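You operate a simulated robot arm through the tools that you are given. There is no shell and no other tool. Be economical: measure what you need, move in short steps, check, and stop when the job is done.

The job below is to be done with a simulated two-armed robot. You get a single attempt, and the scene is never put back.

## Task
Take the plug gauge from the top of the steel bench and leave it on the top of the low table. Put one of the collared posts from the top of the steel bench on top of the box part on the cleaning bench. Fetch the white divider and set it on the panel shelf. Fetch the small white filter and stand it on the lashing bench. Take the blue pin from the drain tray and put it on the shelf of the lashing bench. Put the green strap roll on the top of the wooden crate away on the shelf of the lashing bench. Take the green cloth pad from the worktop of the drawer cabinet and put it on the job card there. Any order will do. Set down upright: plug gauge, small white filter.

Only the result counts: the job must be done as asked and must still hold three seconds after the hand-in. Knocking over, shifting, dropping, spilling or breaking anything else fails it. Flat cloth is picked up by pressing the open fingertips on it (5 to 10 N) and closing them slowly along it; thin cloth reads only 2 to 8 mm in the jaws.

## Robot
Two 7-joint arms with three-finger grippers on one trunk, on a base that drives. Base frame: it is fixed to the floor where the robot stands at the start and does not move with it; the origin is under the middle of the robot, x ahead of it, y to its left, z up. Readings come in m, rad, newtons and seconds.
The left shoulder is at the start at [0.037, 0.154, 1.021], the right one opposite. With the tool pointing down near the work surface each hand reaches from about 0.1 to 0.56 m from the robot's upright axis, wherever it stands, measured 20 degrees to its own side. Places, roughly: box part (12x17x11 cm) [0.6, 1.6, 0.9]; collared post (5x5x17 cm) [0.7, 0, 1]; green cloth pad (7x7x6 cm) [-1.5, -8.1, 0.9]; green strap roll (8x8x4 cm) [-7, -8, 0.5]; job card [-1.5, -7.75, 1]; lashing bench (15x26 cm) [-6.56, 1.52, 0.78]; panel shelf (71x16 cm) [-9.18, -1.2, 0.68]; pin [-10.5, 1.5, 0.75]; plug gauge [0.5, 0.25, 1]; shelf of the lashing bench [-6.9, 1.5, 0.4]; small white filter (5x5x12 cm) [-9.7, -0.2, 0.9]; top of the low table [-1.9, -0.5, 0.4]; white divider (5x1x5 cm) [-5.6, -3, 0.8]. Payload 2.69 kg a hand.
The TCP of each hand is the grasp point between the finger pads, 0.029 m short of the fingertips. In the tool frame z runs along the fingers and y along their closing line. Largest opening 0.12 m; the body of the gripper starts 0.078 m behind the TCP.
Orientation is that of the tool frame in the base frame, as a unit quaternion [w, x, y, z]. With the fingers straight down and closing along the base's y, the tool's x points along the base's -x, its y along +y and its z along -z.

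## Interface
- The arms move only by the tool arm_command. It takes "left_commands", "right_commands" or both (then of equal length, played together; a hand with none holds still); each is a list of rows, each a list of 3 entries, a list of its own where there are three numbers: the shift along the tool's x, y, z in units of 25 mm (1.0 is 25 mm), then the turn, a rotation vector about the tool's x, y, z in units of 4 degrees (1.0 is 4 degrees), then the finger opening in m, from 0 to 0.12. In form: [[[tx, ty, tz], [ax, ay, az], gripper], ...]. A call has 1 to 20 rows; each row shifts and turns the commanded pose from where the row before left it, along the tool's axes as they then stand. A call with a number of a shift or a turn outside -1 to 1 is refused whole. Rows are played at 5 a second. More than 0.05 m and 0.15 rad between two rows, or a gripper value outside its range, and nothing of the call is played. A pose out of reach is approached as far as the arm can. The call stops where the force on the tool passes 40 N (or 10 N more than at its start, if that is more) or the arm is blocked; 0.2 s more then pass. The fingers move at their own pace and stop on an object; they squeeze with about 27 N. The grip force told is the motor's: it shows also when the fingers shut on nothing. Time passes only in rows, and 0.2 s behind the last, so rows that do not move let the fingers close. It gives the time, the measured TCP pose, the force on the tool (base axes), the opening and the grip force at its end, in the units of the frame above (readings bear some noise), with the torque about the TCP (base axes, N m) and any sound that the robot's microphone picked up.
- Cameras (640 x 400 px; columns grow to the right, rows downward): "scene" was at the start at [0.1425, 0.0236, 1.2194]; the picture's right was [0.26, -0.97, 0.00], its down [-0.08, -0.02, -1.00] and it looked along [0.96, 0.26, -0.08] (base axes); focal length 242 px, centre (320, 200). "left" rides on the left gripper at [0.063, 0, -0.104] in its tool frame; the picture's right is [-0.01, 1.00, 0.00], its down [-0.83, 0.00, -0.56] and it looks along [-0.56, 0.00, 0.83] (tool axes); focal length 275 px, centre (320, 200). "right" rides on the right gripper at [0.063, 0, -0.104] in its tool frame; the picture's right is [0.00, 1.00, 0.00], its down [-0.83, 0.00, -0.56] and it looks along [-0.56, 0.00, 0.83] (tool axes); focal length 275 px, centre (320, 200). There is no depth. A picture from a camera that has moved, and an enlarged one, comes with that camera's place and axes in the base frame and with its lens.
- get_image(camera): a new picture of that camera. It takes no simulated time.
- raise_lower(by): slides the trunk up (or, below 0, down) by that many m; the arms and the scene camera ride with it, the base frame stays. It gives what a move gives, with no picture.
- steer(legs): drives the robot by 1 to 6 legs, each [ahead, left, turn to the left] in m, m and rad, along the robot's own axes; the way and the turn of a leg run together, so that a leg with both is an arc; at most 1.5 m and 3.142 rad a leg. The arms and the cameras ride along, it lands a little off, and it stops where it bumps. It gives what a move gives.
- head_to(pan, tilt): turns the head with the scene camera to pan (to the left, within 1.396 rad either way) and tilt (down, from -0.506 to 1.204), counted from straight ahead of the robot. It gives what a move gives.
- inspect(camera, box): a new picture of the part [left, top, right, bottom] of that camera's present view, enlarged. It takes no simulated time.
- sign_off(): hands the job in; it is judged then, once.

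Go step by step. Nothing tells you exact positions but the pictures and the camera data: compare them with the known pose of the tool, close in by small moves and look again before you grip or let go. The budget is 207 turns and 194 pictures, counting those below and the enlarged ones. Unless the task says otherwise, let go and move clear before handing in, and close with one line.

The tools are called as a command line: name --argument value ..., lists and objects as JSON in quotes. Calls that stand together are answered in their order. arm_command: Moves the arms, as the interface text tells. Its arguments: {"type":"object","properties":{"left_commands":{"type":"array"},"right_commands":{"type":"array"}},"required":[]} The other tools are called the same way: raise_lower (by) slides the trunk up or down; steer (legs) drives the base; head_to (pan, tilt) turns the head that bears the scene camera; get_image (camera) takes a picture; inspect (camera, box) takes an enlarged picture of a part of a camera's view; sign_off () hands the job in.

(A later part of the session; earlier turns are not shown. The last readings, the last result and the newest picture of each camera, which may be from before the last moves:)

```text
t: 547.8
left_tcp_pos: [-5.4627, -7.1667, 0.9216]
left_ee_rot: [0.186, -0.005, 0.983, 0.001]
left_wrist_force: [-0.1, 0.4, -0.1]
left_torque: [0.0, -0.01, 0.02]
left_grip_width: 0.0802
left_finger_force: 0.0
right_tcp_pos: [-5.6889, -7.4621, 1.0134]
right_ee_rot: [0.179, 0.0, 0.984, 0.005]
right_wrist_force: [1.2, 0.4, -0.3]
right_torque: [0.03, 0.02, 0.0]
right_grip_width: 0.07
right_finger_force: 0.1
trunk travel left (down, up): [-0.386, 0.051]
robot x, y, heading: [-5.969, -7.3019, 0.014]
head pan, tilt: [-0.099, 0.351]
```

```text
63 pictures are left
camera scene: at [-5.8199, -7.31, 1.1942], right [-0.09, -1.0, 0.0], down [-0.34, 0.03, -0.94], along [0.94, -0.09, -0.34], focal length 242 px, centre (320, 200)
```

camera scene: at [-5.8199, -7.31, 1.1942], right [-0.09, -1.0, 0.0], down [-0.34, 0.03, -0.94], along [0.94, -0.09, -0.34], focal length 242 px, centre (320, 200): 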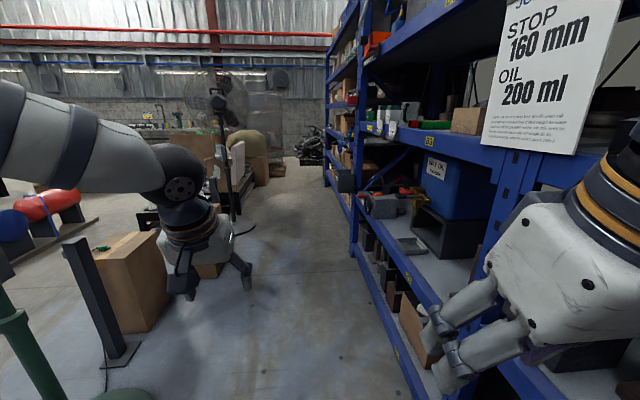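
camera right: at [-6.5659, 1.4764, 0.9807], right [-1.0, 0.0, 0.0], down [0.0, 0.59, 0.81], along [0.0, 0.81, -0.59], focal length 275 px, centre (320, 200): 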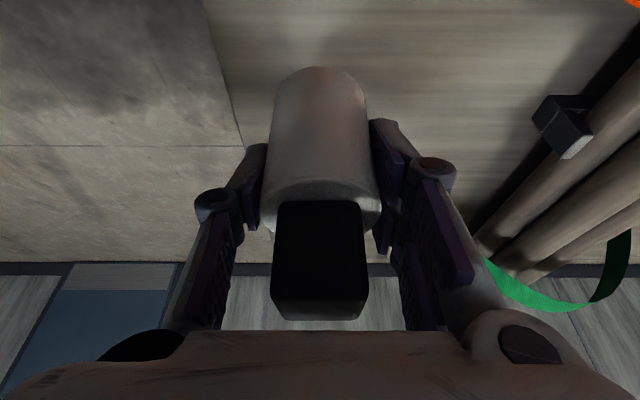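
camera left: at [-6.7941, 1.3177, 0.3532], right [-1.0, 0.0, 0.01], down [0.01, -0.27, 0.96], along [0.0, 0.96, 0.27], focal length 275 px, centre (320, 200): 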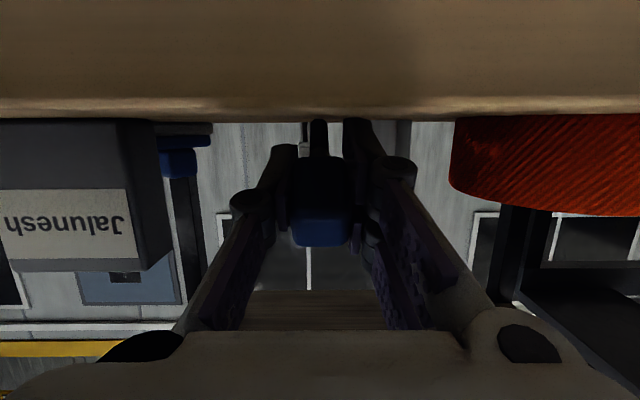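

steer --legs '[[0, 0.13, -0.014], [1.4, 0, 0], [1.4, 0, 0], [0.7, 0, 0]]'

head_to --pan -0.6 --tilt 0.4

get_image --camera "scene"

```text
t: 565.8
left_tcp_pos: [-2.0029, -7.0514, 0.9206]
left_ee_rot: [0.186, -0.003, 0.983, 0.0]
left_wrist_force: [-0.2, -0.5, -0.1]
left_torque: [0.01, 0.01, 0.01]
left_grip_width: 0.08
left_finger_force: 0.0
right_tcp_pos: [-2.2306, -7.3458, 1.0142]
right_ee_rot: [0.178, 0.004, 0.984, 0.005]
right_wrist_force: [0.6, 0.7, -0.4]
right_torque: [-0.01, 0.01, 0.0]
right_grip_width: 0.07
right_finger_force: 0.0
trunk travel left (down, up): [-0.386, 0.051]
robot x, y, heading: [-2.5088, -7.1826, 0.002]
head pan, tilt: [-0.099, 0.351]
```

```text
t: 566.8
left_tcp_pos: [-2.0018, -7.0516, 0.9219]
left_ee_rot: [0.186, -0.003, 0.983, 0.0]
left_wrist_force: [-0.4, -0.8, 0.3]
left_torque: [0.02, 0.01, 0.02]
left_grip_width: 0.0801
left_finger_force: 0.1
right_tcp_pos: [-2.23, -7.3463, 1.0138]
right_ee_rot: [0.179, 0.004, 0.984, 0.005]
right_wrist_force: [0.0, 0.1, 0.0]
right_torque: [-0.02, 0.0, -0.04]
right_grip_width: 0.0697
right_finger_force: 0.0
trunk travel left (down, up): [-0.386, 0.051]
robot x, y, heading: [-2.5112, -7.1804, 0.002]
head pan, tilt: [-0.6, 0.4]
```

```text
62 pictures are left
camera scene: at [-2.377, -7.2356, 1.1897], right [-0.56, -0.83, 0.0], down [-0.32, 0.22, -0.92], along [0.76, -0.52, -0.39], focal length 242 px, centre (320, 200)
```

scene: 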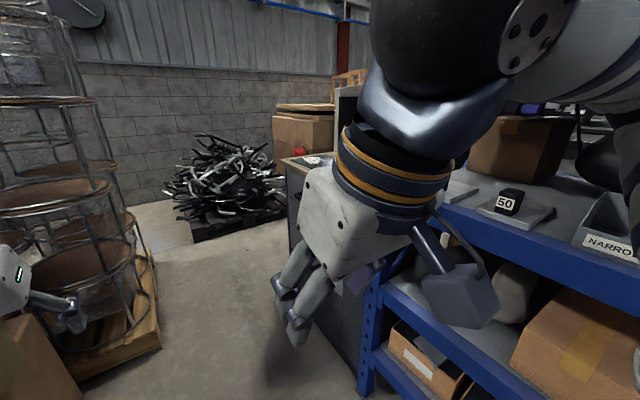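

Cabinet is just ahead on the right. Raising/tucking the hands, then moving in front of it and turning to face it.

arm_command --left_commands '[[[-0.34, 0, -0.94], [0, 0, 0], 0.08], [[-0.34, 0, -0.94], [0, 0, 0], 0.08], [[-0.34, 0, -0.94], [0, 0, 0], 0.08], [[-0.34, 0, -0.94], [0, 0, 0], 0.08], [[0.6, 0, -0.94], [0, 0, 0], 0.08], [[0.6, 0, -0.94], [0, 0, 0], 0.08], [[0.94, 0, -0.34], [0, 0, 0], 0.08], [[0.94, 0, -0.34], [0, 0, 0], 0.08], [[0.94, 0, -0.34], [0, 0, 0], 0.08]]' --right_commands '[[[-0.34, 0, -0.94], [0, 0, 0], 0.08], [[-0.34, 0, -0.94], [0, 0, 0], 0.08], [[-0.34, 0, -0.94], [0, 0, 0], 0.08], [[-0.34, 0, -0.94], [0, 0, 0], 0.08], [[0, 0, 0], [0, 0, 0], 0.08], [[0, 0, 0], [0, 0, 0], 0.08], [[0, 0, 0], [0, 0, 0], 0.08], [[0, 0, 0], [0, 0, 0], 0.08], [[0, 0, 0], [0, 0, 0], 0.08]]'

steer --legs '[[0.85, 0, 0], [0, 0, -1.571]]'

head_to --pan 0.0 --tilt 0.6

get_image --camera "scene"

```text
t: 568.8
left_tcp_pos: [-2.1236, -7.0538, 1.0552]
left_ee_rot: [0.186, -0.002, 0.982, 0.0]
left_wrist_force: [0.4, 0.4, 0.5]
left_torque: [0.02, -0.02, 0.0]
left_grip_width: 0.0803
left_finger_force: 0.1
right_tcp_pos: [-2.2317, -7.3452, 1.116]
right_ee_rot: [0.179, 0.004, 0.984, 0.004]
right_wrist_force: [-0.9, 0.3, 0.0]
right_torque: [0.06, 0.02, -0.01]
right_grip_width: 0.0801
right_finger_force: 0.1
trunk travel left (down, up): [-0.386, 0.051]
robot x, y, heading: [-2.5076, -7.1836, 0.005]
head pan, tilt: [-0.6, 0.4]
```

```text
t: 577.1
left_tcp_pos: [-1.5147, -7.563, 1.0537]
left_ee_rot: [0.133, 0.689, 0.701, -0.13]
left_wrist_force: [-0.2, 0.2, -1.1]
left_torque: [0.02, 0.0, -0.01]
left_grip_width: 0.0799
left_finger_force: 0.0
right_tcp_pos: [-1.8083, -7.4604, 1.1149]
right_ee_rot: [0.13, 0.695, 0.697, -0.122]
right_wrist_force: [-1.1, 0.2, 0.7]
right_torque: [0.03, 0.03, 0.03]
right_grip_width: 0.0801
right_finger_force: 0.0
trunk travel left (down, up): [-0.386, 0.051]
robot x, y, heading: [-1.6512, -7.1832, -1.556]
head pan, tilt: [-0.6, 0.4]
```

```text
t: 578.1
left_tcp_pos: [-1.5154, -7.5633, 1.0538]
left_ee_rot: [0.133, 0.689, 0.701, -0.13]
left_wrist_force: [-1.4, 0.5, 0.3]
left_torque: [0.02, -0.01, 0.0]
left_grip_width: 0.0803
left_finger_force: 0.2
right_tcp_pos: [-1.8084, -7.4593, 1.1143]
right_ee_rot: [0.13, 0.694, 0.697, -0.123]
right_wrist_force: [-0.3, 0.1, -0.1]
right_torque: [0.0, 0.01, -0.02]
right_grip_width: 0.0801
right_finger_force: 0.1
trunk travel left (down, up): [-0.386, 0.051]
robot x, y, heading: [-1.6467, -7.1823, -1.56]
head pan, tilt: [0.0, 0.6]
```

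```text
61 pictures are left
camera scene: at [-1.65, -7.326, 1.1715], right [-1.0, -0.01, 0.0], down [-0.01, 0.56, -0.83], along [0.01, -0.83, -0.56], focal length 242 px, centre (320, 200)
```

scene: 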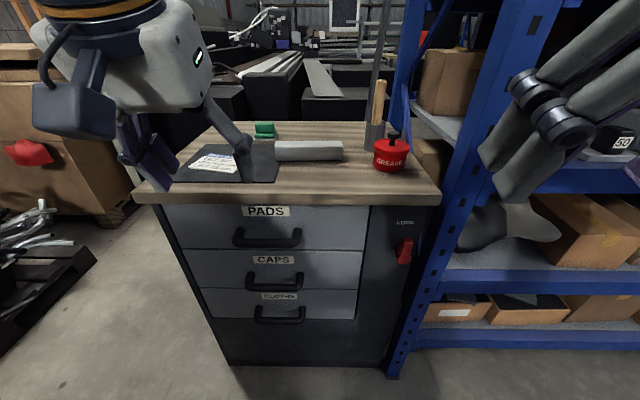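

inspect --camera "scene" --box '[150, 110, 350, 210]'

get_image --camera "left"

```text
3.20 times, centred on (250, 160) of scene
camera zoom: at [-1.65, -7.326, 1.1715], right [-1.0, -0.01, 0.0], down [-0.01, 0.56, -0.83], along [0.01, -0.83, -0.56], focal length 774 px, centre (544, 328)
```

zoom: 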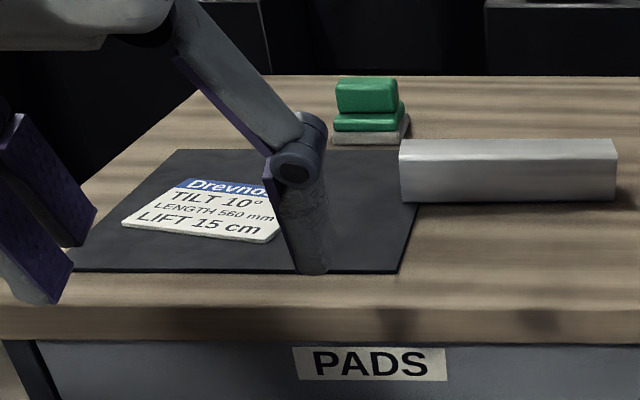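

```text
59 pictures are left
camera left: at [-1.5172, -7.4664, 1.1291], right [1.0, 0.01, 0.0], down [0.01, -0.57, 0.82], along [0.01, -0.82, -0.57], focal length 275 px, centre (320, 200)
```

left: 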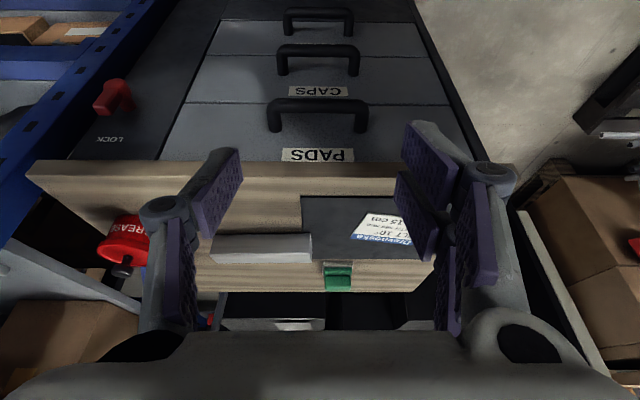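

The "cloth pad" is a green pad block with a handle at about (-1.467, -8.10), top ≈0.95; the white job card centre is about (-1.36, -7.94). Moving up with the left hand.

steer --legs '[[0.19, 0, -0.012]]'

arm_command --left_commands '[[[-0.97, 0.17, 0.37], [0, 0, 0], 0.09], [[-0.97, 0.17, 0.37], [0, 0, 0], 0.09], [[-0.97, 0.17, 0.37], [0, 0, 0], 0.09], [[-0.97, 0.17, 0.37], [0, 0, 0], 0.09], [[-0.97, 0.17, 0.37], [0, 0, 0], 0.09], [[-0.97, 0.17, 0.37], [0, 0, 0], 0.09], [[-0.97, 0.17, 0.37], [0, 0, 0], 0.09], [[-0.97, 0.17, 0.37], [0, 0, 0], 0.09], [[-0.97, 0.17, 0.37], [0, 0, 0], 0.09], [[-0.97, 0.17, 0.37], [0, 0, 0], 0.09], [[-0.97, 0.17, 0.37], [0, 0, 0], 0.09]]'

get_image --camera "left"

get_image --camera "scene"

```text
t: 579.7
left_tcp_pos: [-1.5201, -7.7533, 1.0546]
left_ee_rot: [0.131, 0.694, 0.695, -0.132]
left_wrist_force: [-0.8, -0.2, 0.5]
left_torque: [0.0, 0.02, 0.0]
left_grip_width: 0.0802
left_finger_force: 0.0
right_tcp_pos: [-1.8124, -7.6445, 1.1147]
right_ee_rot: [0.129, 0.7, 0.692, -0.123]
right_wrist_force: [0.5, 0.1, -0.1]
right_torque: [0.03, 0.0, 0.0]
right_grip_width: 0.0799
right_finger_force: 0.0
trunk travel left (down, up): [-0.386, 0.051]
robot x, y, heading: [-1.6496, -7.37, -1.574]
head pan, tilt: [0.0, 0.6]
```

```text
t: 582.1
left_tcp_pos: [-1.482, -7.9945, 1.0502]
left_ee_rot: [0.131, 0.694, 0.695, -0.131]
left_wrist_force: [0.4, -0.5, -0.5]
left_torque: [0.04, 0.02, 0.01]
left_grip_width: 0.0901
left_finger_force: 0.0
left hand out of reach, approached as far as the arm can: row 10, 11
right_tcp_pos: [-1.8113, -7.6435, 1.1137]
right_ee_rot: [0.13, 0.7, 0.691, -0.124]
right_wrist_force: [0.0, -0.2, 0.3]
right_torque: [0.02, 0.02, 0.01]
right_grip_width: 0.0801
right_finger_force: 0.0
trunk travel left (down, up): [-0.386, 0.051]
robot x, y, heading: [-1.6515, -7.3683, -1.572]
head pan, tilt: [0.0, 0.6]
```

```text
58 pictures are left
camera left: at [-1.482, -7.8965, 1.1249], right [1.0, 0.0, 0.0], down [0.0, -0.57, 0.82], along [0.0, -0.82, -0.57], focal length 275 px, centre (320, 200)
```

left: 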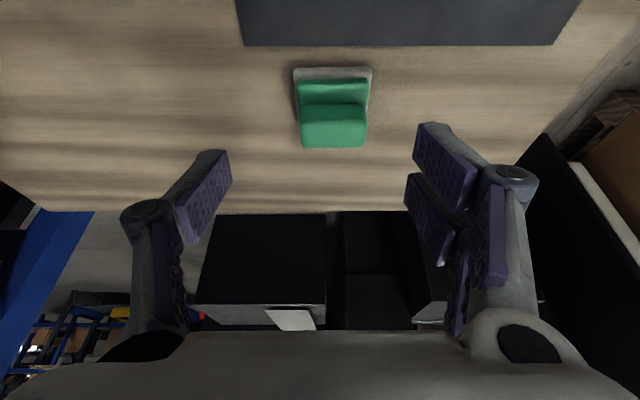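

```text
57 pictures are left
camera scene: at [-1.6509, -7.5127, 1.1714], right [-1.0, 0.0, 0.0], down [0.0, 0.57, -0.82], along [0.0, -0.82, -0.57], focal length 242 px, centre (320, 200)
```

scene: 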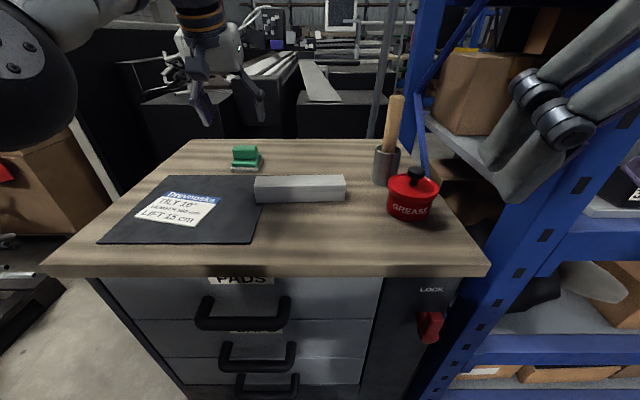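

steer --legs '[[0.05, 0, 0]]'

arm_command --left_commands '[[[0.3, 0.3, 0.6], [0, 0, 0], 0.09], [[0.34, 0, 0.94], [0, 0, 0], 0.09]]'

get_image --camera "left"

```text
t: 583.0
left_tcp_pos: [-1.4816, -8.0442, 1.0494]
left_ee_rot: [0.131, 0.695, 0.695, -0.131]
left_wrist_force: [-0.3, -0.9, -0.6]
left_torque: [0.08, -0.02, -0.03]
left_grip_width: 0.0897
left_finger_force: 0.0
right_tcp_pos: [-1.8128, -7.6946, 1.1146]
right_ee_rot: [0.129, 0.7, 0.692, -0.123]
right_wrist_force: [0.3, -0.6, -0.4]
right_torque: [-0.02, 0.01, 0.01]
right_grip_width: 0.0799
right_finger_force: 0.0
trunk travel left (down, up): [-0.386, 0.051]
robot x, y, heading: [-1.6492, -7.4199, -1.571]
head pan, tilt: [0.0, 0.6]
```

```text
t: 583.6
left_tcp_pos: [-1.4756, -8.0433, 1.0096]
left_ee_rot: [0.132, 0.694, 0.695, -0.131]
left_wrist_force: [-0.3, -0.9, -0.9]
left_torque: [-0.01, -0.03, -0.04]
left_grip_width: 0.0898
left_finger_force: 0.0
right_tcp_pos: [-1.8121, -7.6946, 1.1149]
right_ee_rot: [0.129, 0.7, 0.692, -0.125]
right_wrist_force: [-0.5, -0.6, -0.8]
right_torque: [0.01, 0.01, 0.01]
right_grip_width: 0.08
right_finger_force: 0.1
trunk travel left (down, up): [-0.386, 0.051]
robot x, y, heading: [-1.6496, -7.4146, -1.574]
head pan, tilt: [0.0, 0.6]
```

```text
56 pictures are left
camera left: at [-1.4748, -7.9454, 1.084], right [1.0, 0.0, 0.0], down [0.0, -0.57, 0.82], along [0.0, -0.82, -0.57], focal length 275 px, centre (320, 200)
```

left: 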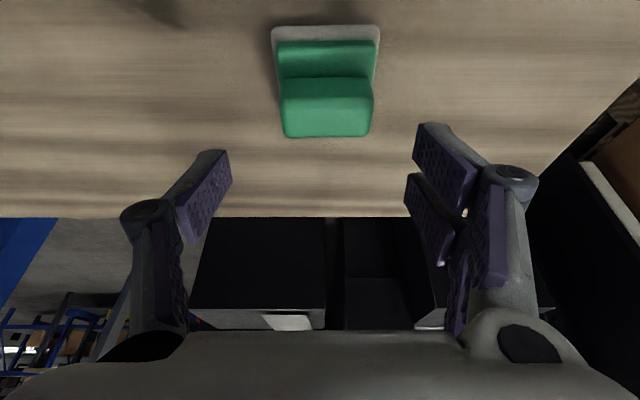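

arm_command --left_commands '[[[0.18, 0.1, 0.77], [0, 0, 0], 0.09], [[0.18, 0.1, 0.77], [0, 0, 0], 0.09], [[0.18, 0, 0.76], [0, 0, 0], 0.09]]'

get_image --camera "left"

inspect --camera "scene" --box '[180, 70, 340, 210]'

```text
t: 584.4
left_tcp_pos: [-1.4706, -8.0501, 0.9512]
left_ee_rot: [0.131, 0.694, 0.695, -0.13]
left_wrist_force: [-0.3, 0.2, 0.7]
left_torque: [0.0, 0.02, 0.02]
left_grip_width: 0.0898
left_finger_force: 0.0
right_tcp_pos: [-1.8114, -7.6942, 1.114]
right_ee_rot: [0.129, 0.7, 0.692, -0.124]
right_wrist_force: [0.4, -0.1, 0.0]
right_torque: [-0.02, 0.0, 0.0]
right_grip_width: 0.0799
right_finger_force: 0.1
trunk travel left (down, up): [-0.386, 0.051]
robot x, y, heading: [-1.6459, -7.4183, -1.575]
head pan, tilt: [0.0, 0.6]
```

```text
55 pictures are left
camera left: at [-1.4705, -7.9529, 1.0256], right [1.0, 0.0, 0.0], down [0.0, -0.57, 0.82], along [0.0, -0.82, -0.57], focal length 275 px, centre (320, 200)
```

left: 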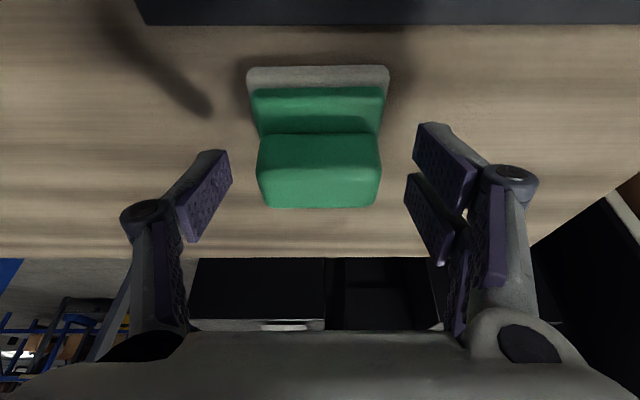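

```text
2.86 times, centred on (260, 140) of scene
camera zoom: at [-1.6509, -7.5624, 1.1714], right [-1.0, 0.0, 0.0], down [0.0, 0.57, -0.82], along [0.0, -0.82, -0.57], focal length 692 px, centre (491, 371)
```

zoom: 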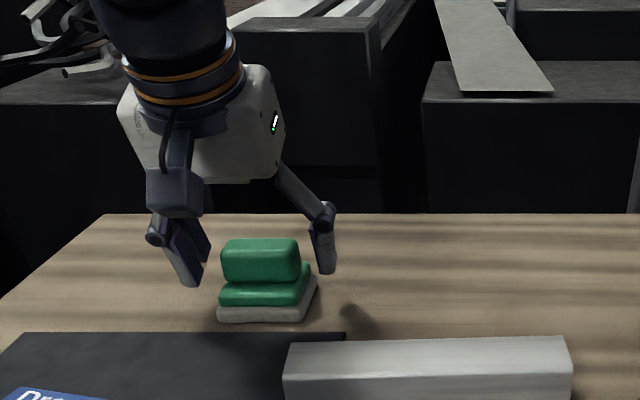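

arm_command --left_commands '[[[0, 0, 0], [0, 0, 0], 0.0], [[0, 0, 0], [0, 0, 0], 0.0], [[0, 0, 0], [0, 0, 0], 0.0], [[0, 0, 0], [0, 0, 0], 0.0]]'

arm_command --left_commands '[[[-0.34, 0, -0.94], [0, 0, 0], 0.0], [[-0.34, 0, -0.94], [0, 0, 0], 0.0], [[-0.34, 0, -0.94], [0, 0, 0], 0.0]]'

get_image --camera "scene"

```text
t: 585.4
left_tcp_pos: [-1.4709, -8.0497, 0.9521]
left_ee_rot: [0.131, 0.695, 0.695, -0.132]
left_wrist_force: [1.3, -0.3, 4.3]
left_torque: [0.04, 0.05, -0.03]
left_grip_width: 0.0568
left_finger_force: 26.9
right_tcp_pos: [-1.8116, -7.6938, 1.1142]
right_ee_rot: [0.13, 0.699, 0.692, -0.123]
right_wrist_force: [-0.7, 0.6, -0.9]
right_torque: [0.01, -0.02, -0.02]
right_grip_width: 0.0799
right_finger_force: 0.0
trunk travel left (down, up): [-0.386, 0.051]
robot x, y, heading: [-1.6487, -7.4173, -1.576]
head pan, tilt: [0.0, 0.6]
```

```text
t: 586.2
left_tcp_pos: [-1.4692, -8.0474, 1.0271]
left_ee_rot: [0.132, 0.694, 0.695, -0.131]
left_wrist_force: [0.2, -0.1, 0.1]
left_torque: [-0.02, 0.02, 0.0]
left_grip_width: 0.0569
left_finger_force: 27.1
right_tcp_pos: [-1.8111, -7.6935, 1.1148]
right_ee_rot: [0.13, 0.7, 0.691, -0.123]
right_wrist_force: [0.1, -1.3, -0.7]
right_torque: [0.01, -0.02, 0.01]
right_grip_width: 0.0799
right_finger_force: 0.0
trunk travel left (down, up): [-0.386, 0.051]
robot x, y, heading: [-1.6533, -7.4184, -1.572]
head pan, tilt: [0.0, 0.6]
```

```text
53 pictures are left
camera scene: at [-1.651, -7.5622, 1.1714], right [-1.0, 0.0, 0.0], down [0.0, 0.56, -0.83], along [0.0, -0.83, -0.56], focal length 242 px, centre (320, 200)
```

scene: 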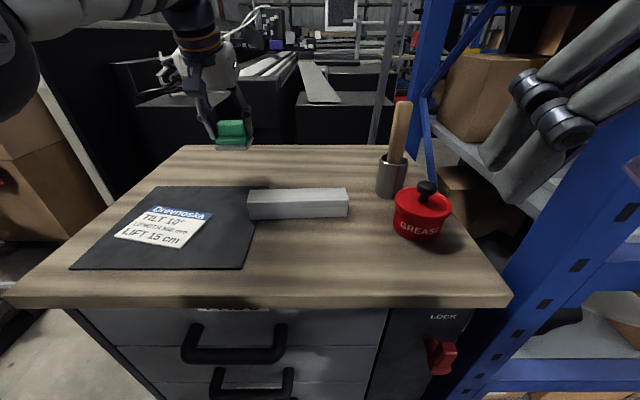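

Pad is held. Moving it over the card's centre (≈(-1.381, -7.885)).

arm_command --left_commands '[[[0.94, 0.5, -0.34], [0, 0, 0], 0.0], [[0.94, 0.5, -0.34], [0, 0, 0], 0.0], [[0.94, 0.5, -0.34], [0, 0, 0], 0.0], [[0.94, 0.5, -0.34], [0, 0, 0], 0.0], [[0.94, 0.5, -0.34], [0, 0, 0], 0.0], [[0.94, 0.5, -0.34], [0, 0, 0], 0.0], [[0.94, 0.5, -0.34], [0, 0, 0], 0.0], [[0.34, 0, 0.94], [0, 0, 0], 0.0]]'

inspect --camera "scene" --box '[60, 100, 300, 290]'

```text
t: 588.0
left_tcp_pos: [-1.3836, -7.8749, 0.9964]
left_ee_rot: [0.131, 0.694, 0.696, -0.132]
left_wrist_force: [0.1, 0.3, -0.9]
left_torque: [0.03, 0.02, -0.01]
left_grip_width: 0.057
left_finger_force: 26.9
right_tcp_pos: [-1.812, -7.6941, 1.1147]
right_ee_rot: [0.129, 0.7, 0.691, -0.124]
right_wrist_force: [0.3, -0.1, 0.0]
right_torque: [0.01, 0.01, -0.01]
right_grip_width: 0.08
right_finger_force: 0.1
trunk travel left (down, up): [-0.386, 0.051]
robot x, y, heading: [-1.648, -7.4159, -1.57]
head pan, tilt: [0.0, 0.6]
```

```text
2.11 times, centred on (180, 195) of scene
camera zoom: at [-1.651, -7.5626, 1.1713], right [-1.0, 0.0, 0.0], down [0.0, 0.57, -0.82], along [0.0, -0.82, -0.57], focal length 510 px, centre (615, 210)
```

zoom: 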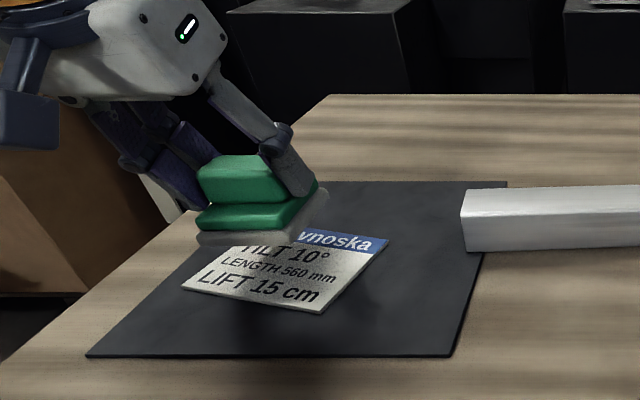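

arm_command --left_commands '[[[0.68, -0.6, -0.25], [0, 0, 0], 0.0], [[0.34, 0, 0.94], [0, 0, 0], 0.0], [[0.06, 0, 0.16], [0, 0, 0], 0.0]]'

inspect --camera "scene" --box '[60, 100, 300, 290]'

```text
t: 588.8
left_tcp_pos: [-1.3985, -7.8589, 0.9637]
left_ee_rot: [0.132, 0.695, 0.695, -0.131]
left_wrist_force: [0.5, 0.3, -1.2]
left_torque: [0.02, 0.04, 0.0]
left_grip_width: 0.0567
left_finger_force: 27.2
right_tcp_pos: [-1.8113, -7.695, 1.115]
right_ee_rot: [0.13, 0.7, 0.691, -0.124]
right_wrist_force: [0.0, -0.1, 0.2]
right_torque: [-0.01, 0.0, -0.02]
right_grip_width: 0.08
right_finger_force: 0.1
trunk travel left (down, up): [-0.386, 0.051]
robot x, y, heading: [-1.6494, -7.4161, -1.572]
head pan, tilt: [0.0, 0.6]
```

```text
2.11 times, centred on (180, 195) of scene
camera zoom: at [-1.651, -7.5621, 1.1715], right [-1.0, 0.0, 0.0], down [0.0, 0.56, -0.83], along [0.0, -0.83, -0.56], focal length 510 px, centre (615, 210)
```

zoom: 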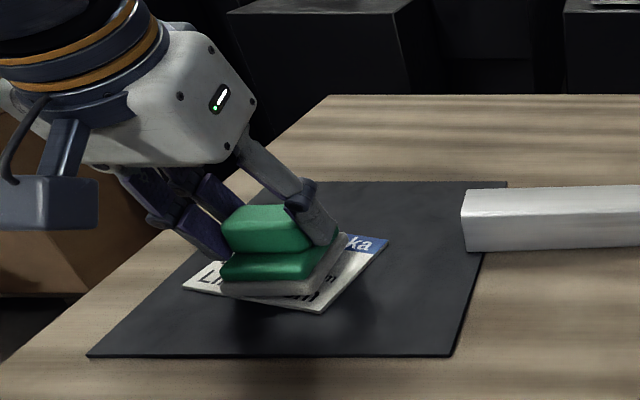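

arm_command --left_commands '[[[-0.45, 0, 0.16], [0, 0, 0], 0.0], [[0.05, 0, 0.13], [0, 0, 0], 0.0], [[0.04, 0, 0.1], [0, 0, 0], 0.0]]'

arm_command --left_commands '[[[0.02, 0, 0.06], [0, 0, 0], 0.0], [[0, 0, 0], [0, 0, 0], 0.0]]'

inspect --camera "scene" --box '[60, 100, 300, 290]'

```text
t: 589.6
left_tcp_pos: [-1.3988, -7.8685, 0.961]
left_ee_rot: [0.133, 0.694, 0.695, -0.132]
left_wrist_force: [1.2, 0.3, 6.5]
left_torque: [-0.13, -0.12, 0.01]
left_grip_width: 0.057
left_finger_force: 26.5
right_tcp_pos: [-1.8122, -7.6921, 1.1156]
right_ee_rot: [0.13, 0.7, 0.691, -0.124]
right_wrist_force: [0.6, -0.3, -0.8]
right_torque: [0.01, 0.0, -0.01]
right_grip_width: 0.0799
right_finger_force: 0.1
trunk travel left (down, up): [-0.386, 0.051]
robot x, y, heading: [-1.6495, -7.4173, -1.573]
head pan, tilt: [0.0, 0.6]
```

```text
t: 590.2
left_tcp_pos: [-1.3981, -7.8685, 0.9596]
left_ee_rot: [0.134, 0.694, 0.695, -0.134]
left_wrist_force: [2.4, -2.2, 20.8]
left_torque: [-0.19, -0.25, -0.03]
left_grip_width: 0.0566
left_finger_force: 26.7
right_tcp_pos: [-1.8125, -7.6933, 1.1153]
right_ee_rot: [0.13, 0.699, 0.692, -0.124]
right_wrist_force: [1.2, -0.6, 0.4]
right_torque: [-0.04, 0.0, -0.01]
right_grip_width: 0.08
right_finger_force: 0.1
trunk travel left (down, up): [-0.386, 0.051]
robot x, y, heading: [-1.6491, -7.4184, -1.57]
head pan, tilt: [0.0, 0.6]
```

```text
2.11 times, centred on (180, 195) of scene
camera zoom: at [-1.6514, -7.561, 1.1719], right [-1.0, 0.0, 0.0], down [0.0, 0.56, -0.83], along [0.0, -0.83, -0.56], focal length 510 px, centre (615, 210)
```

zoom: 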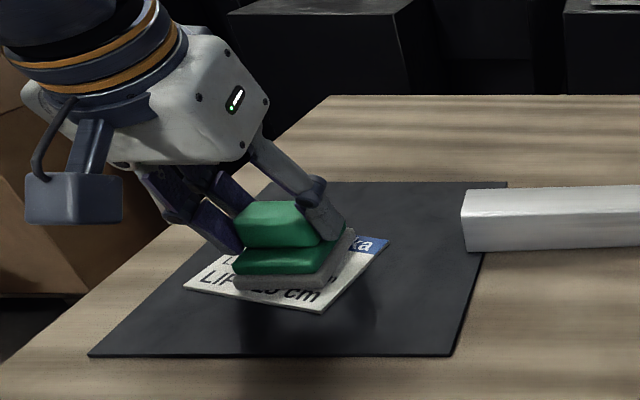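

Pad sits on the card. Releasing and rising.

arm_command --left_commands '[[[-0.02, 0, -0.04], [0, 0, 0], 0.0], [[0, 0, 0], [0, 0, 0], 0.07], [[0, 0, 0], [0, 0, 0], 0.095], [[0, 0, 0], [0, 0, 0], 0.095], [[-0.34, 0, -0.94], [0, 0, 0], 0.095], [[-0.34, 0, -0.94], [0, 0, 0], 0.095], [[-0.34, 0, -0.94], [0, 0, 0], 0.095], [[-0.34, 0, -0.94], [0, 0, 0], 0.095], [[-0.34, 0, -0.94], [0, 0, 0], 0.095], [[0.94, 0, -0.34], [0, 0, 0], 0.095], [[0.94, 0, -0.34], [0, 0, 0], 0.095], [[0.94, 0, -0.34], [0, 0, 0], 0.095], [[0.94, 0, -0.34], [0, 0, 0], 0.095]]'

inspect --camera "scene" --box '[60, 100, 300, 290]'

steer --legs '[[-0.27, 0, 0], [0, 0, -1.571]]'

```text
t: 593.0
left_tcp_pos: [-1.3968, -7.766, 1.0822]
left_ee_rot: [0.132, 0.694, 0.695, -0.132]
left_wrist_force: [0.1, -0.1, -0.8]
left_torque: [-0.01, 0.01, -0.01]
left_grip_width: 0.0954
left_finger_force: 0.1
right_tcp_pos: [-1.8113, -7.6932, 1.1159]
right_ee_rot: [0.129, 0.7, 0.691, -0.124]
right_wrist_force: [0.2, -0.1, -0.3]
right_torque: [-0.01, -0.03, -0.02]
right_grip_width: 0.08
right_finger_force: 0.0
trunk travel left (down, up): [-0.386, 0.051]
robot x, y, heading: [-1.6511, -7.4171, -1.566]
head pan, tilt: [0.0, 0.6]
```

```text
2.11 times, centred on (180, 195) of scene
camera zoom: at [-1.6509, -7.5619, 1.1715], right [-1.0, 0.0, 0.0], down [0.0, 0.56, -0.83], along [0.0, -0.83, -0.56], focal length 510 px, centre (615, 210)
```

zoom: 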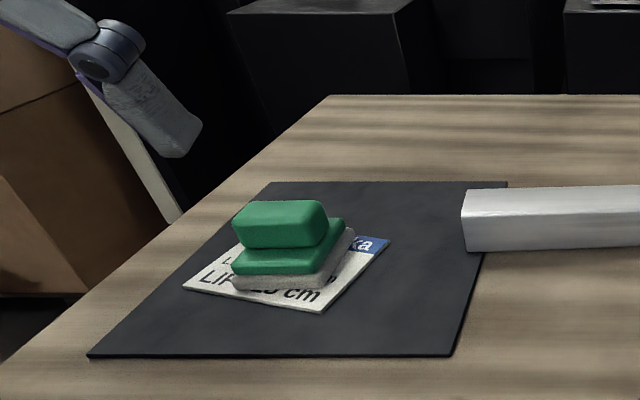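

```text
t: 598.7
left_tcp_pos: [-2.0018, -7.3985, 1.0818]
left_ee_rot: [-0.001, 0.983, -0.007, -0.186]
left_wrist_force: [-0.3, -1.0, -0.4]
left_torque: [0.06, -0.02, 0.01]
left_grip_width: 0.0949
left_finger_force: 0.0
right_tcp_pos: [-1.9205, -6.9857, 1.1156]
right_ee_rot: [0.003, 0.984, -0.013, -0.179]
right_wrist_force: [-0.2, -0.5, -0.9]
right_torque: [0.02, -0.03, -0.01]
right_grip_width: 0.0799
right_finger_force: 0.0
trunk travel left (down, up): [-0.386, 0.051]
robot x, y, heading: [-1.6454, -7.1533, 3.126]
head pan, tilt: [0.0, 0.6]
```

Pad done. Driving west along the aisle to the wooden crate.

steer --legs '[[1.4, 0, 0.012], [1.4, 0, 0], [1.4, 0, 0]]'

head_to --pan 0.1 --tilt 0.4

get_image --camera "scene"

```text
t: 604.5
left_tcp_pos: [-3.2435, -7.3856, 1.085]
left_ee_rot: [-0.003, 0.982, -0.007, -0.191]
left_wrist_force: [0.7, -0.1, 0.0]
left_torque: [-0.03, 0.02, 0.0]
left_grip_width: 0.0951
left_finger_force: 0.1
right_tcp_pos: [-3.163, -6.9717, 1.1225]
right_ee_rot: [0.003, 0.981, -0.014, -0.193]
right_wrist_force: [0.4, 0.5, 0.1]
right_torque: [-0.02, -0.03, 0.0]
right_grip_width: 0.0801
right_finger_force: 0.1
trunk travel left (down, up): [-0.386, 0.051]
robot x, y, heading: [-2.905, -7.1405, 3.124]
head pan, tilt: [0.0, 0.6]
stopped in leg 1: the robot was blocked; the commanded pose is now the measured one
```

```text
t: 605.2
left_tcp_pos: [-3.2422, -7.386, 1.0852]
left_ee_rot: [-0.003, 0.981, -0.007, -0.191]
left_wrist_force: [0.0, -0.3, -0.3]
left_torque: [0.01, 0.0, -0.01]
left_grip_width: 0.0949
left_finger_force: 0.0
right_tcp_pos: [-3.1612, -6.9726, 1.1224]
right_ee_rot: [0.004, 0.981, -0.013, -0.191]
right_wrist_force: [-0.4, -0.5, 0.1]
right_torque: [-0.01, 0.01, 0.02]
right_grip_width: 0.0802
right_finger_force: 0.2
trunk travel left (down, up): [-0.386, 0.051]
robot x, y, heading: [-2.8985, -7.1392, 3.124]
head pan, tilt: [0.099, 0.4]
```

```text
48 pictures are left
camera scene: at [-3.0391, -7.147, 1.1912], right [-0.08, 1.0, 0.0], down [0.38, 0.03, -0.93], along [-0.92, -0.08, -0.38], focal length 242 px, centre (320, 200)
```

scene: 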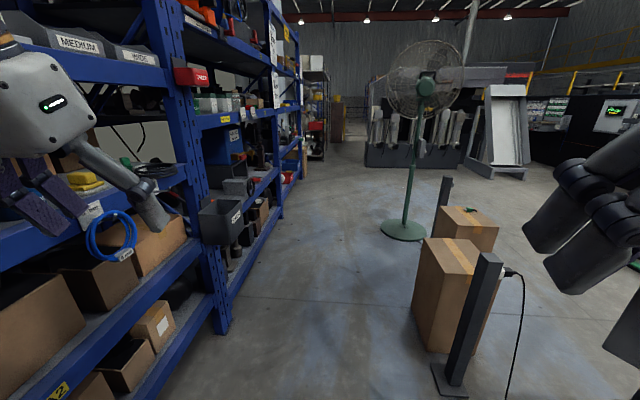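

The near fan is brushing my right arm. Backing off, shifting south a little and extending the right arm so its elbow tucks in.

steer --legs '[[-0.15, 0, 0.015], [0, 0.1, 0]]'

arm_command --right_commands '[[[-0.7, 0.3, 0.9], [0, 0, 0], 0.08], [[-0.7, 0.3, 0.9], [0, 0, 0], 0.08], [[-0.7, 0.3, 0.9], [0, 0, 0], 0.08], [[-0.9, 0.2, 0.5], [0, 0, 0], 0.08], [[-0.9, 0, 0.5], [0, 0, 0], 0.08], [[-0.9, 0, 0.4], [0, 0, 0], 0.08]]'

head_to --pan -0.9 --tilt 0.2

get_image --camera "scene"

```text
t: 607.6
left_tcp_pos: [-3.1053, -7.4895, 1.0821]
left_ee_rot: [0.0, 0.983, 0.001, -0.185]
left_wrist_force: [-0.2, -0.3, 0.8]
left_torque: [0.04, 0.02, 0.04]
left_grip_width: 0.0949
left_finger_force: 0.0
right_tcp_pos: [-3.0317, -7.0745, 1.1173]
right_ee_rot: [0.006, 0.983, -0.005, -0.184]
right_wrist_force: [0.6, 0.1, -0.4]
right_torque: [0.0, 0.03, -0.01]
right_grip_width: 0.0799
right_finger_force: 0.0
trunk travel left (down, up): [-0.386, 0.051]
robot x, y, heading: [-2.756, -7.2379, -3.14]
head pan, tilt: [0.099, 0.4]
```

```text
t: 609.0
left_tcp_pos: [-3.1058, -7.4894, 1.0826]
left_ee_rot: [0.001, 0.983, 0.002, -0.186]
left_wrist_force: [-0.6, 0.9, 0.0]
left_torque: [0.0, 0.01, -0.01]
left_grip_width: 0.0952
left_finger_force: 0.1
right_tcp_pos: [-3.1807, -7.1019, 1.0659]
right_ee_rot: [0.006, 0.983, -0.004, -0.184]
right_wrist_force: [-0.5, -0.2, -0.1]
right_torque: [0.02, -0.03, 0.04]
right_grip_width: 0.0801
right_finger_force: 0.0
trunk travel left (down, up): [-0.386, 0.051]
robot x, y, heading: [-2.7574, -7.2364, 3.14]
head pan, tilt: [0.099, 0.4]
```

```text
t: 610.3
left_tcp_pos: [-3.1041, -7.4887, 1.0818]
left_ee_rot: [0.0, 0.983, 0.001, -0.186]
left_wrist_force: [0.0, -0.3, -0.4]
left_torque: [0.03, 0.04, 0.02]
left_grip_width: 0.0948
left_finger_force: 0.0
right_tcp_pos: [-3.1796, -7.1006, 1.0658]
right_ee_rot: [0.006, 0.983, -0.006, -0.184]
right_wrist_force: [0.1, -0.3, 0.3]
right_torque: [-0.01, 0.01, 0.02]
right_grip_width: 0.0798
right_finger_force: 0.1
trunk travel left (down, up): [-0.386, 0.051]
robot x, y, heading: [-2.7565, -7.2371, -3.138]
head pan, tilt: [-0.901, 0.201]
```

```text
47 pictures are left
camera scene: at [-2.8727, -7.1647, 1.2082], right [0.78, 0.62, 0.0], down [0.12, -0.16, -0.98], along [-0.61, 0.77, -0.2], focal length 242 px, centre (320, 200)
```

scene: 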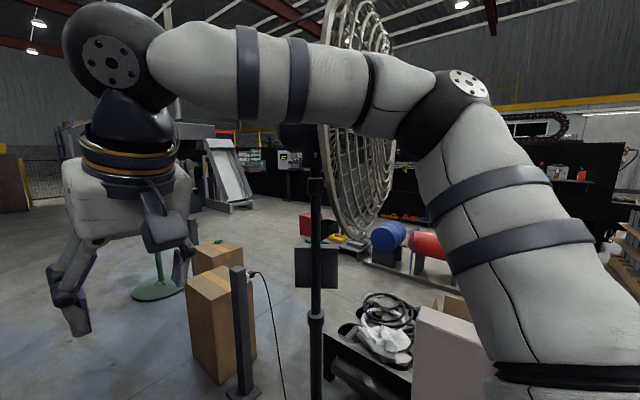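

arm_command --left_commands '[[[-0.43, -0.57, 1], [0, 0, 0], 0.08], [[-0.43, -0.57, 1], [0, 0, 0], 0.08], [[-0.43, -0.57, 1], [0, 0, 0], 0.08], [[-0.43, -0.57, 1], [0, 0, 0], 0.08], [[-0.43, -0.57, 1], [0, 0, 0], 0.08], [[-0.43, -0.57, 1], [0, 0, 0], 0.08], [[-0.43, -0.57, 1], [0, 0, 0], 0.08], [[-0.43, -0.57, 1], [0, 0, 0], 0.08]]' --right_commands '[[[-0.23, 0, 0.85], [0, 0, 0], 0.08], [[-0.23, 0, 0.85], [0, 0, 0], 0.08], [[-0.23, 0, 0.85], [0, 0, 0], 0.08], [[-0.23, 0, 0.85], [0, 0, 0], 0.08], [[-0.23, 0, 0.85], [0, 0, 0], 0.08], [[-0.23, 0, 0.85], [0, 0, 0], 0.08], [[-0.23, 0, 0.85], [0, 0, 0], 0.08], [[-0.23, 0, 0.85], [0, 0, 0], 0.08]]'

get_image --camera "scene"

```text
t: 612.1
left_tcp_pos: [-3.2582, -7.375, 0.9288]
left_ee_rot: [0.0, 0.982, 0.002, -0.187]
left_wrist_force: [-0.1, 0.3, 0.2]
left_torque: [0.01, -0.03, 0.01]
left_grip_width: 0.0799
left_finger_force: 0.1
right_tcp_pos: [-3.2868, -7.1036, 0.9251]
right_ee_rot: [0.007, 0.983, -0.004, -0.185]
right_wrist_force: [0.4, 0.2, 0.1]
right_torque: [-0.03, -0.02, 0.04]
right_grip_width: 0.0798
right_finger_force: 0.1
trunk travel left (down, up): [-0.386, 0.051]
robot x, y, heading: [-2.7587, -7.2373, -3.14]
head pan, tilt: [-0.901, 0.201]
```

```text
46 pictures are left
camera scene: at [-2.8734, -7.1644, 1.208], right [0.78, 0.62, 0.0], down [0.12, -0.16, -0.98], along [-0.61, 0.77, -0.2], focal length 242 px, centre (320, 200)
```

scene: 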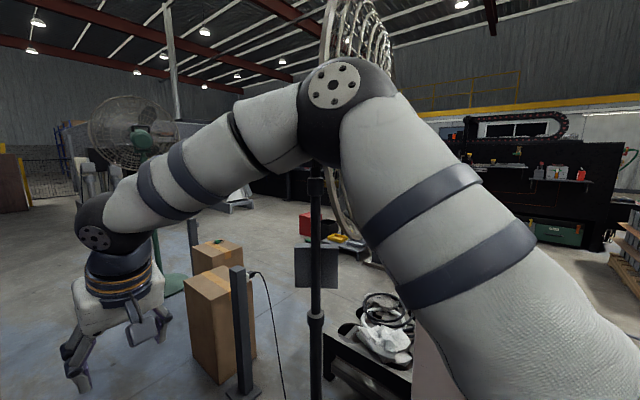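

steer --legs '[[0.4, 0.03, 0], [1.3, 0, 0], [1.4, 0, 0]]'

head_to --pan 0.1 --tilt 0.4

get_image --camera "scene"

```text
t: 627.3
left_tcp_pos: [-6.368, -7.3467, 0.9284]
left_ee_rot: [-0.002, 0.983, -0.01, -0.186]
left_wrist_force: [0.2, 0.1, -0.5]
left_torque: [0.0, 0.02, -0.01]
left_grip_width: 0.0796
left_finger_force: 0.1
right_tcp_pos: [-6.3879, -7.0728, 0.925]
right_ee_rot: [0.004, 0.983, -0.017, -0.185]
right_wrist_force: [-0.6, -1.3, -0.1]
right_torque: [-0.01, -0.01, -0.03]
right_grip_width: 0.0803
right_finger_force: 0.2
trunk travel left (down, up): [-0.386, 0.051]
robot x, y, heading: [-5.8594, -7.2184, 3.122]
head pan, tilt: [-0.901, 0.201]
```

```text
t: 628.6
left_tcp_pos: [-6.3673, -7.3467, 0.9297]
left_ee_rot: [-0.002, 0.982, -0.01, -0.186]
left_wrist_force: [0.0, -0.5, -0.2]
left_torque: [0.02, -0.02, -0.01]
left_grip_width: 0.0801
left_finger_force: 0.0
right_tcp_pos: [-6.3883, -7.0727, 0.9257]
right_ee_rot: [0.004, 0.982, -0.017, -0.185]
right_wrist_force: [-0.3, 0.8, 0.8]
right_torque: [0.03, 0.03, 0.02]
right_grip_width: 0.0801
right_finger_force: 0.1
trunk travel left (down, up): [-0.386, 0.051]
robot x, y, heading: [-5.8605, -7.2192, 3.12]
head pan, tilt: [0.099, 0.4]
```

```text
45 pictures are left
camera scene: at [-6.0132, -7.226, 1.1897], right [-0.08, 1.0, 0.0], down [0.39, 0.03, -0.92], along [-0.92, -0.07, -0.39], focal length 242 px, centre (320, 200)
```

scene: 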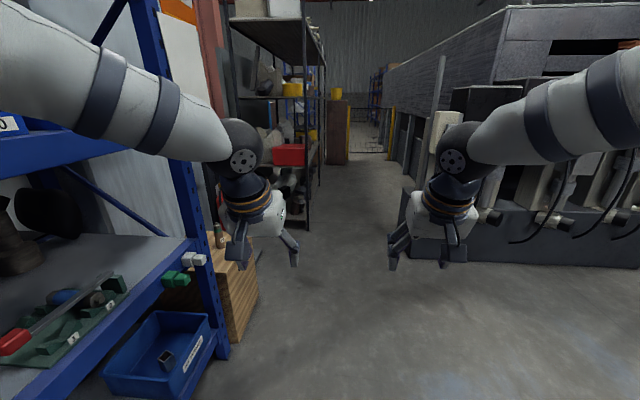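

steer --legs '[[1.25, 0, 0.02], [0, 0, 1.571]]'

head_to --pan 0.0 --tilt 0.75

get_image --camera "scene"

```text
t: 638.6
left_tcp_pos: [-6.9438, -7.7037, 0.9291]
left_ee_rot: [0.131, 0.696, 0.693, -0.133]
left_wrist_force: [0.3, 0.4, -0.1]
left_torque: [0.0, 0.03, 0.0]
left_grip_width: 0.0799
left_finger_force: 0.0
right_tcp_pos: [-7.2169, -7.73, 0.9242]
right_ee_rot: [0.135, 0.7, 0.69, -0.126]
right_wrist_force: [0.9, -0.5, -0.4]
right_torque: [-0.02, 0.02, -0.02]
right_grip_width: 0.0801
right_finger_force: 0.2
trunk travel left (down, up): [-0.386, 0.051]
robot x, y, heading: [-7.0808, -7.1985, -1.578]
head pan, tilt: [0.099, 0.4]
```

```text
t: 639.4
left_tcp_pos: [-6.9429, -7.704, 0.928]
left_ee_rot: [0.132, 0.695, 0.695, -0.132]
left_wrist_force: [-0.8, 0.0, 0.7]
left_torque: [-0.02, 0.0, -0.01]
left_grip_width: 0.08
left_finger_force: 0.0
right_tcp_pos: [-7.2164, -7.7298, 0.9244]
right_ee_rot: [0.135, 0.701, 0.689, -0.127]
right_wrist_force: [-0.4, -0.1, -0.6]
right_torque: [0.01, 0.02, 0.0]
right_grip_width: 0.0798
right_finger_force: 0.0
trunk travel left (down, up): [-0.386, 0.051]
robot x, y, heading: [-7.0803, -7.1989, -1.576]
head pan, tilt: [0.0, 0.75]
```

```text
44 pictures are left
camera scene: at [-7.0819, -7.3404, 1.1586], right [-1.0, 0.01, 0.0], down [0.0, 0.68, -0.73], along [0.0, -0.73, -0.68], focal length 242 px, centre (320, 200)
```

scene: 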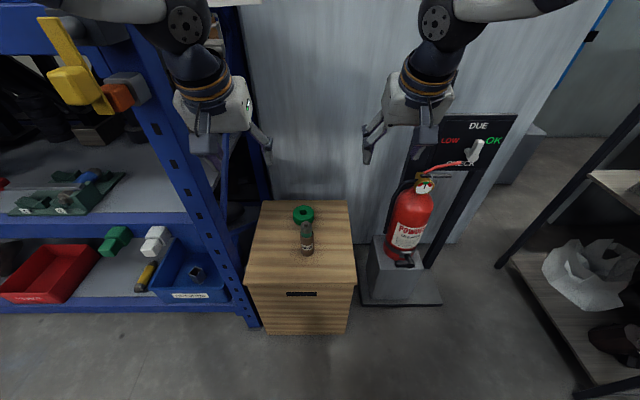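

The green strap roll lies on the crate at about (-7.02, -7.95) behind a small bottle. Tucking the right hand, raising the left a bit, then lowering the trunk partway.

arm_command --left_commands '[[[-0.34, 0, -0.94], [0, 0, 0], 0.12], [[-0.34, 0, -0.94], [0, 0, 0], 0.12], [[-0.34, 0, -0.94], [0, 0, 0], 0.12], [[-0.34, 0, -0.94], [0, 0, 0], 0.12], [[0, 0, 0], [0, 0, 0], 0.12], [[0, 0, 0], [0, 0, 0], 0.12], [[0, 0, 0], [0, 0, 0], 0.12], [[0, 0, 0], [0, 0, 0], 0.12], [[0, 0, 0], [0, 0, 0], 0.12]]' --right_commands '[[[0.94, 0, -0.34], [0, 0, 0], 0.08], [[0.94, 0, -0.34], [0, 0, 0], 0.08], [[0.94, 0, -0.34], [0, 0, 0], 0.08], [[0.94, 0, -0.34], [0, 0, 0], 0.08], [[0.94, 0, -0.34], [0, 0, 0], 0.08], [[0.94, 0, -0.34], [0, 0, 0], 0.08], [[0.94, 0, -0.34], [0, 0, 0], 0.08], [[0.94, 0, -0.34], [0, 0, 0], 0.08], [[0.94, 0, -0.34], [0, 0, 0], 0.08]]'

raise_lower --by -0.3

steer --legs '[[0.14, -0.05, 0.005]]'

get_image --camera "left"

get_image --camera "scene"

```text
t: 641.4
left_tcp_pos: [-6.9429, -7.7006, 1.0292]
left_ee_rot: [0.132, 0.696, 0.694, -0.132]
left_wrist_force: [0.3, -0.1, 0.2]
left_torque: [-0.02, -0.04, 0.02]
left_grip_width: 0.12
left_finger_force: 0.1
right_tcp_pos: [-7.2132, -7.5063, 0.9198]
right_ee_rot: [0.136, 0.701, 0.689, -0.128]
right_wrist_force: [-0.2, 1.1, -0.4]
right_torque: [0.02, -0.03, 0.01]
right_grip_width: 0.0798
right_finger_force: 0.0
trunk travel left (down, up): [-0.386, 0.051]
robot x, y, heading: [-7.0789, -7.2014, -1.574]
head pan, tilt: [0.0, 0.75]
```

```text
t: 644.4
left_tcp_pos: [-6.9436, -7.7006, 0.7291]
left_ee_rot: [0.132, 0.696, 0.693, -0.132]
left_wrist_force: [-0.7, -1.0, 0.4]
left_torque: [-0.02, 0.0, -0.02]
left_grip_width: 0.1201
left_finger_force: 0.0
right_tcp_pos: [-7.2127, -7.5119, 0.5114]
right_ee_rot: [-0.009, 0.714, 0.7, 0.016]
right_wrist_force: [-0.1, 0.1, 0.6]
right_torque: [-0.02, 0.0, 0.03]
right_grip_width: 0.08
right_finger_force: 0.2
trunk travel left (down, up): [-0.086, 0.351]
robot x, y, heading: [-7.0745, -7.2023, -1.576]
head pan, tilt: [0.0, 0.75]
```

```text
t: 645.8
left_tcp_pos: [-6.9903, -7.8376, 0.7288]
left_ee_rot: [0.131, 0.693, 0.696, -0.131]
left_wrist_force: [-0.8, 0.1, -0.9]
left_torque: [0.01, -0.01, -0.01]
left_grip_width: 0.1201
left_finger_force: 0.0
right_tcp_pos: [-7.2606, -7.6516, 0.5116]
right_ee_rot: [-0.01, 0.712, 0.702, 0.016]
right_wrist_force: [-0.1, 0.6, -0.9]
right_torque: [-0.01, 0.02, 0.01]
right_grip_width: 0.0801
right_finger_force: 0.0
trunk travel left (down, up): [-0.086, 0.351]
robot x, y, heading: [-7.13, -7.3379, -1.569]
head pan, tilt: [0.0, 0.75]
```

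```text
43 pictures are left
camera left: at [-6.9908, -7.741, 0.8032], right [1.0, 0.0, 0.0], down [0.0, -0.57, 0.82], along [0.0, -0.82, -0.57], focal length 275 px, centre (320, 200)
```

left: 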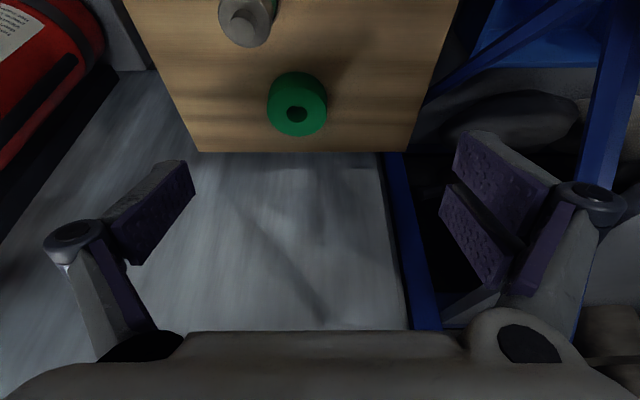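

```text
42 pictures are left
camera scene: at [-7.1309, -7.5835, 0.8315], right [-1.0, 0.0, 0.0], down [0.0, 0.68, -0.73], along [0.0, -0.73, -0.68], focal length 242 px, centre (320, 200)
```

scene: 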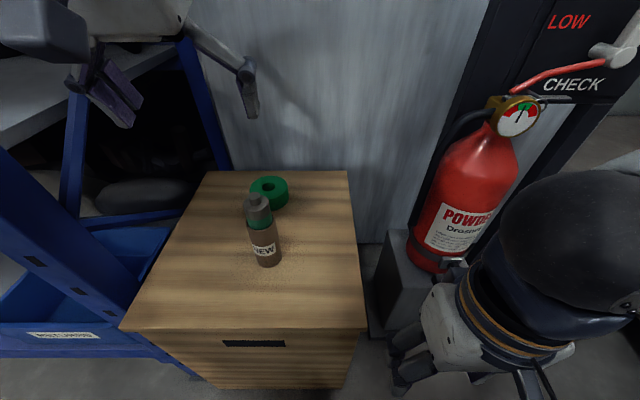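

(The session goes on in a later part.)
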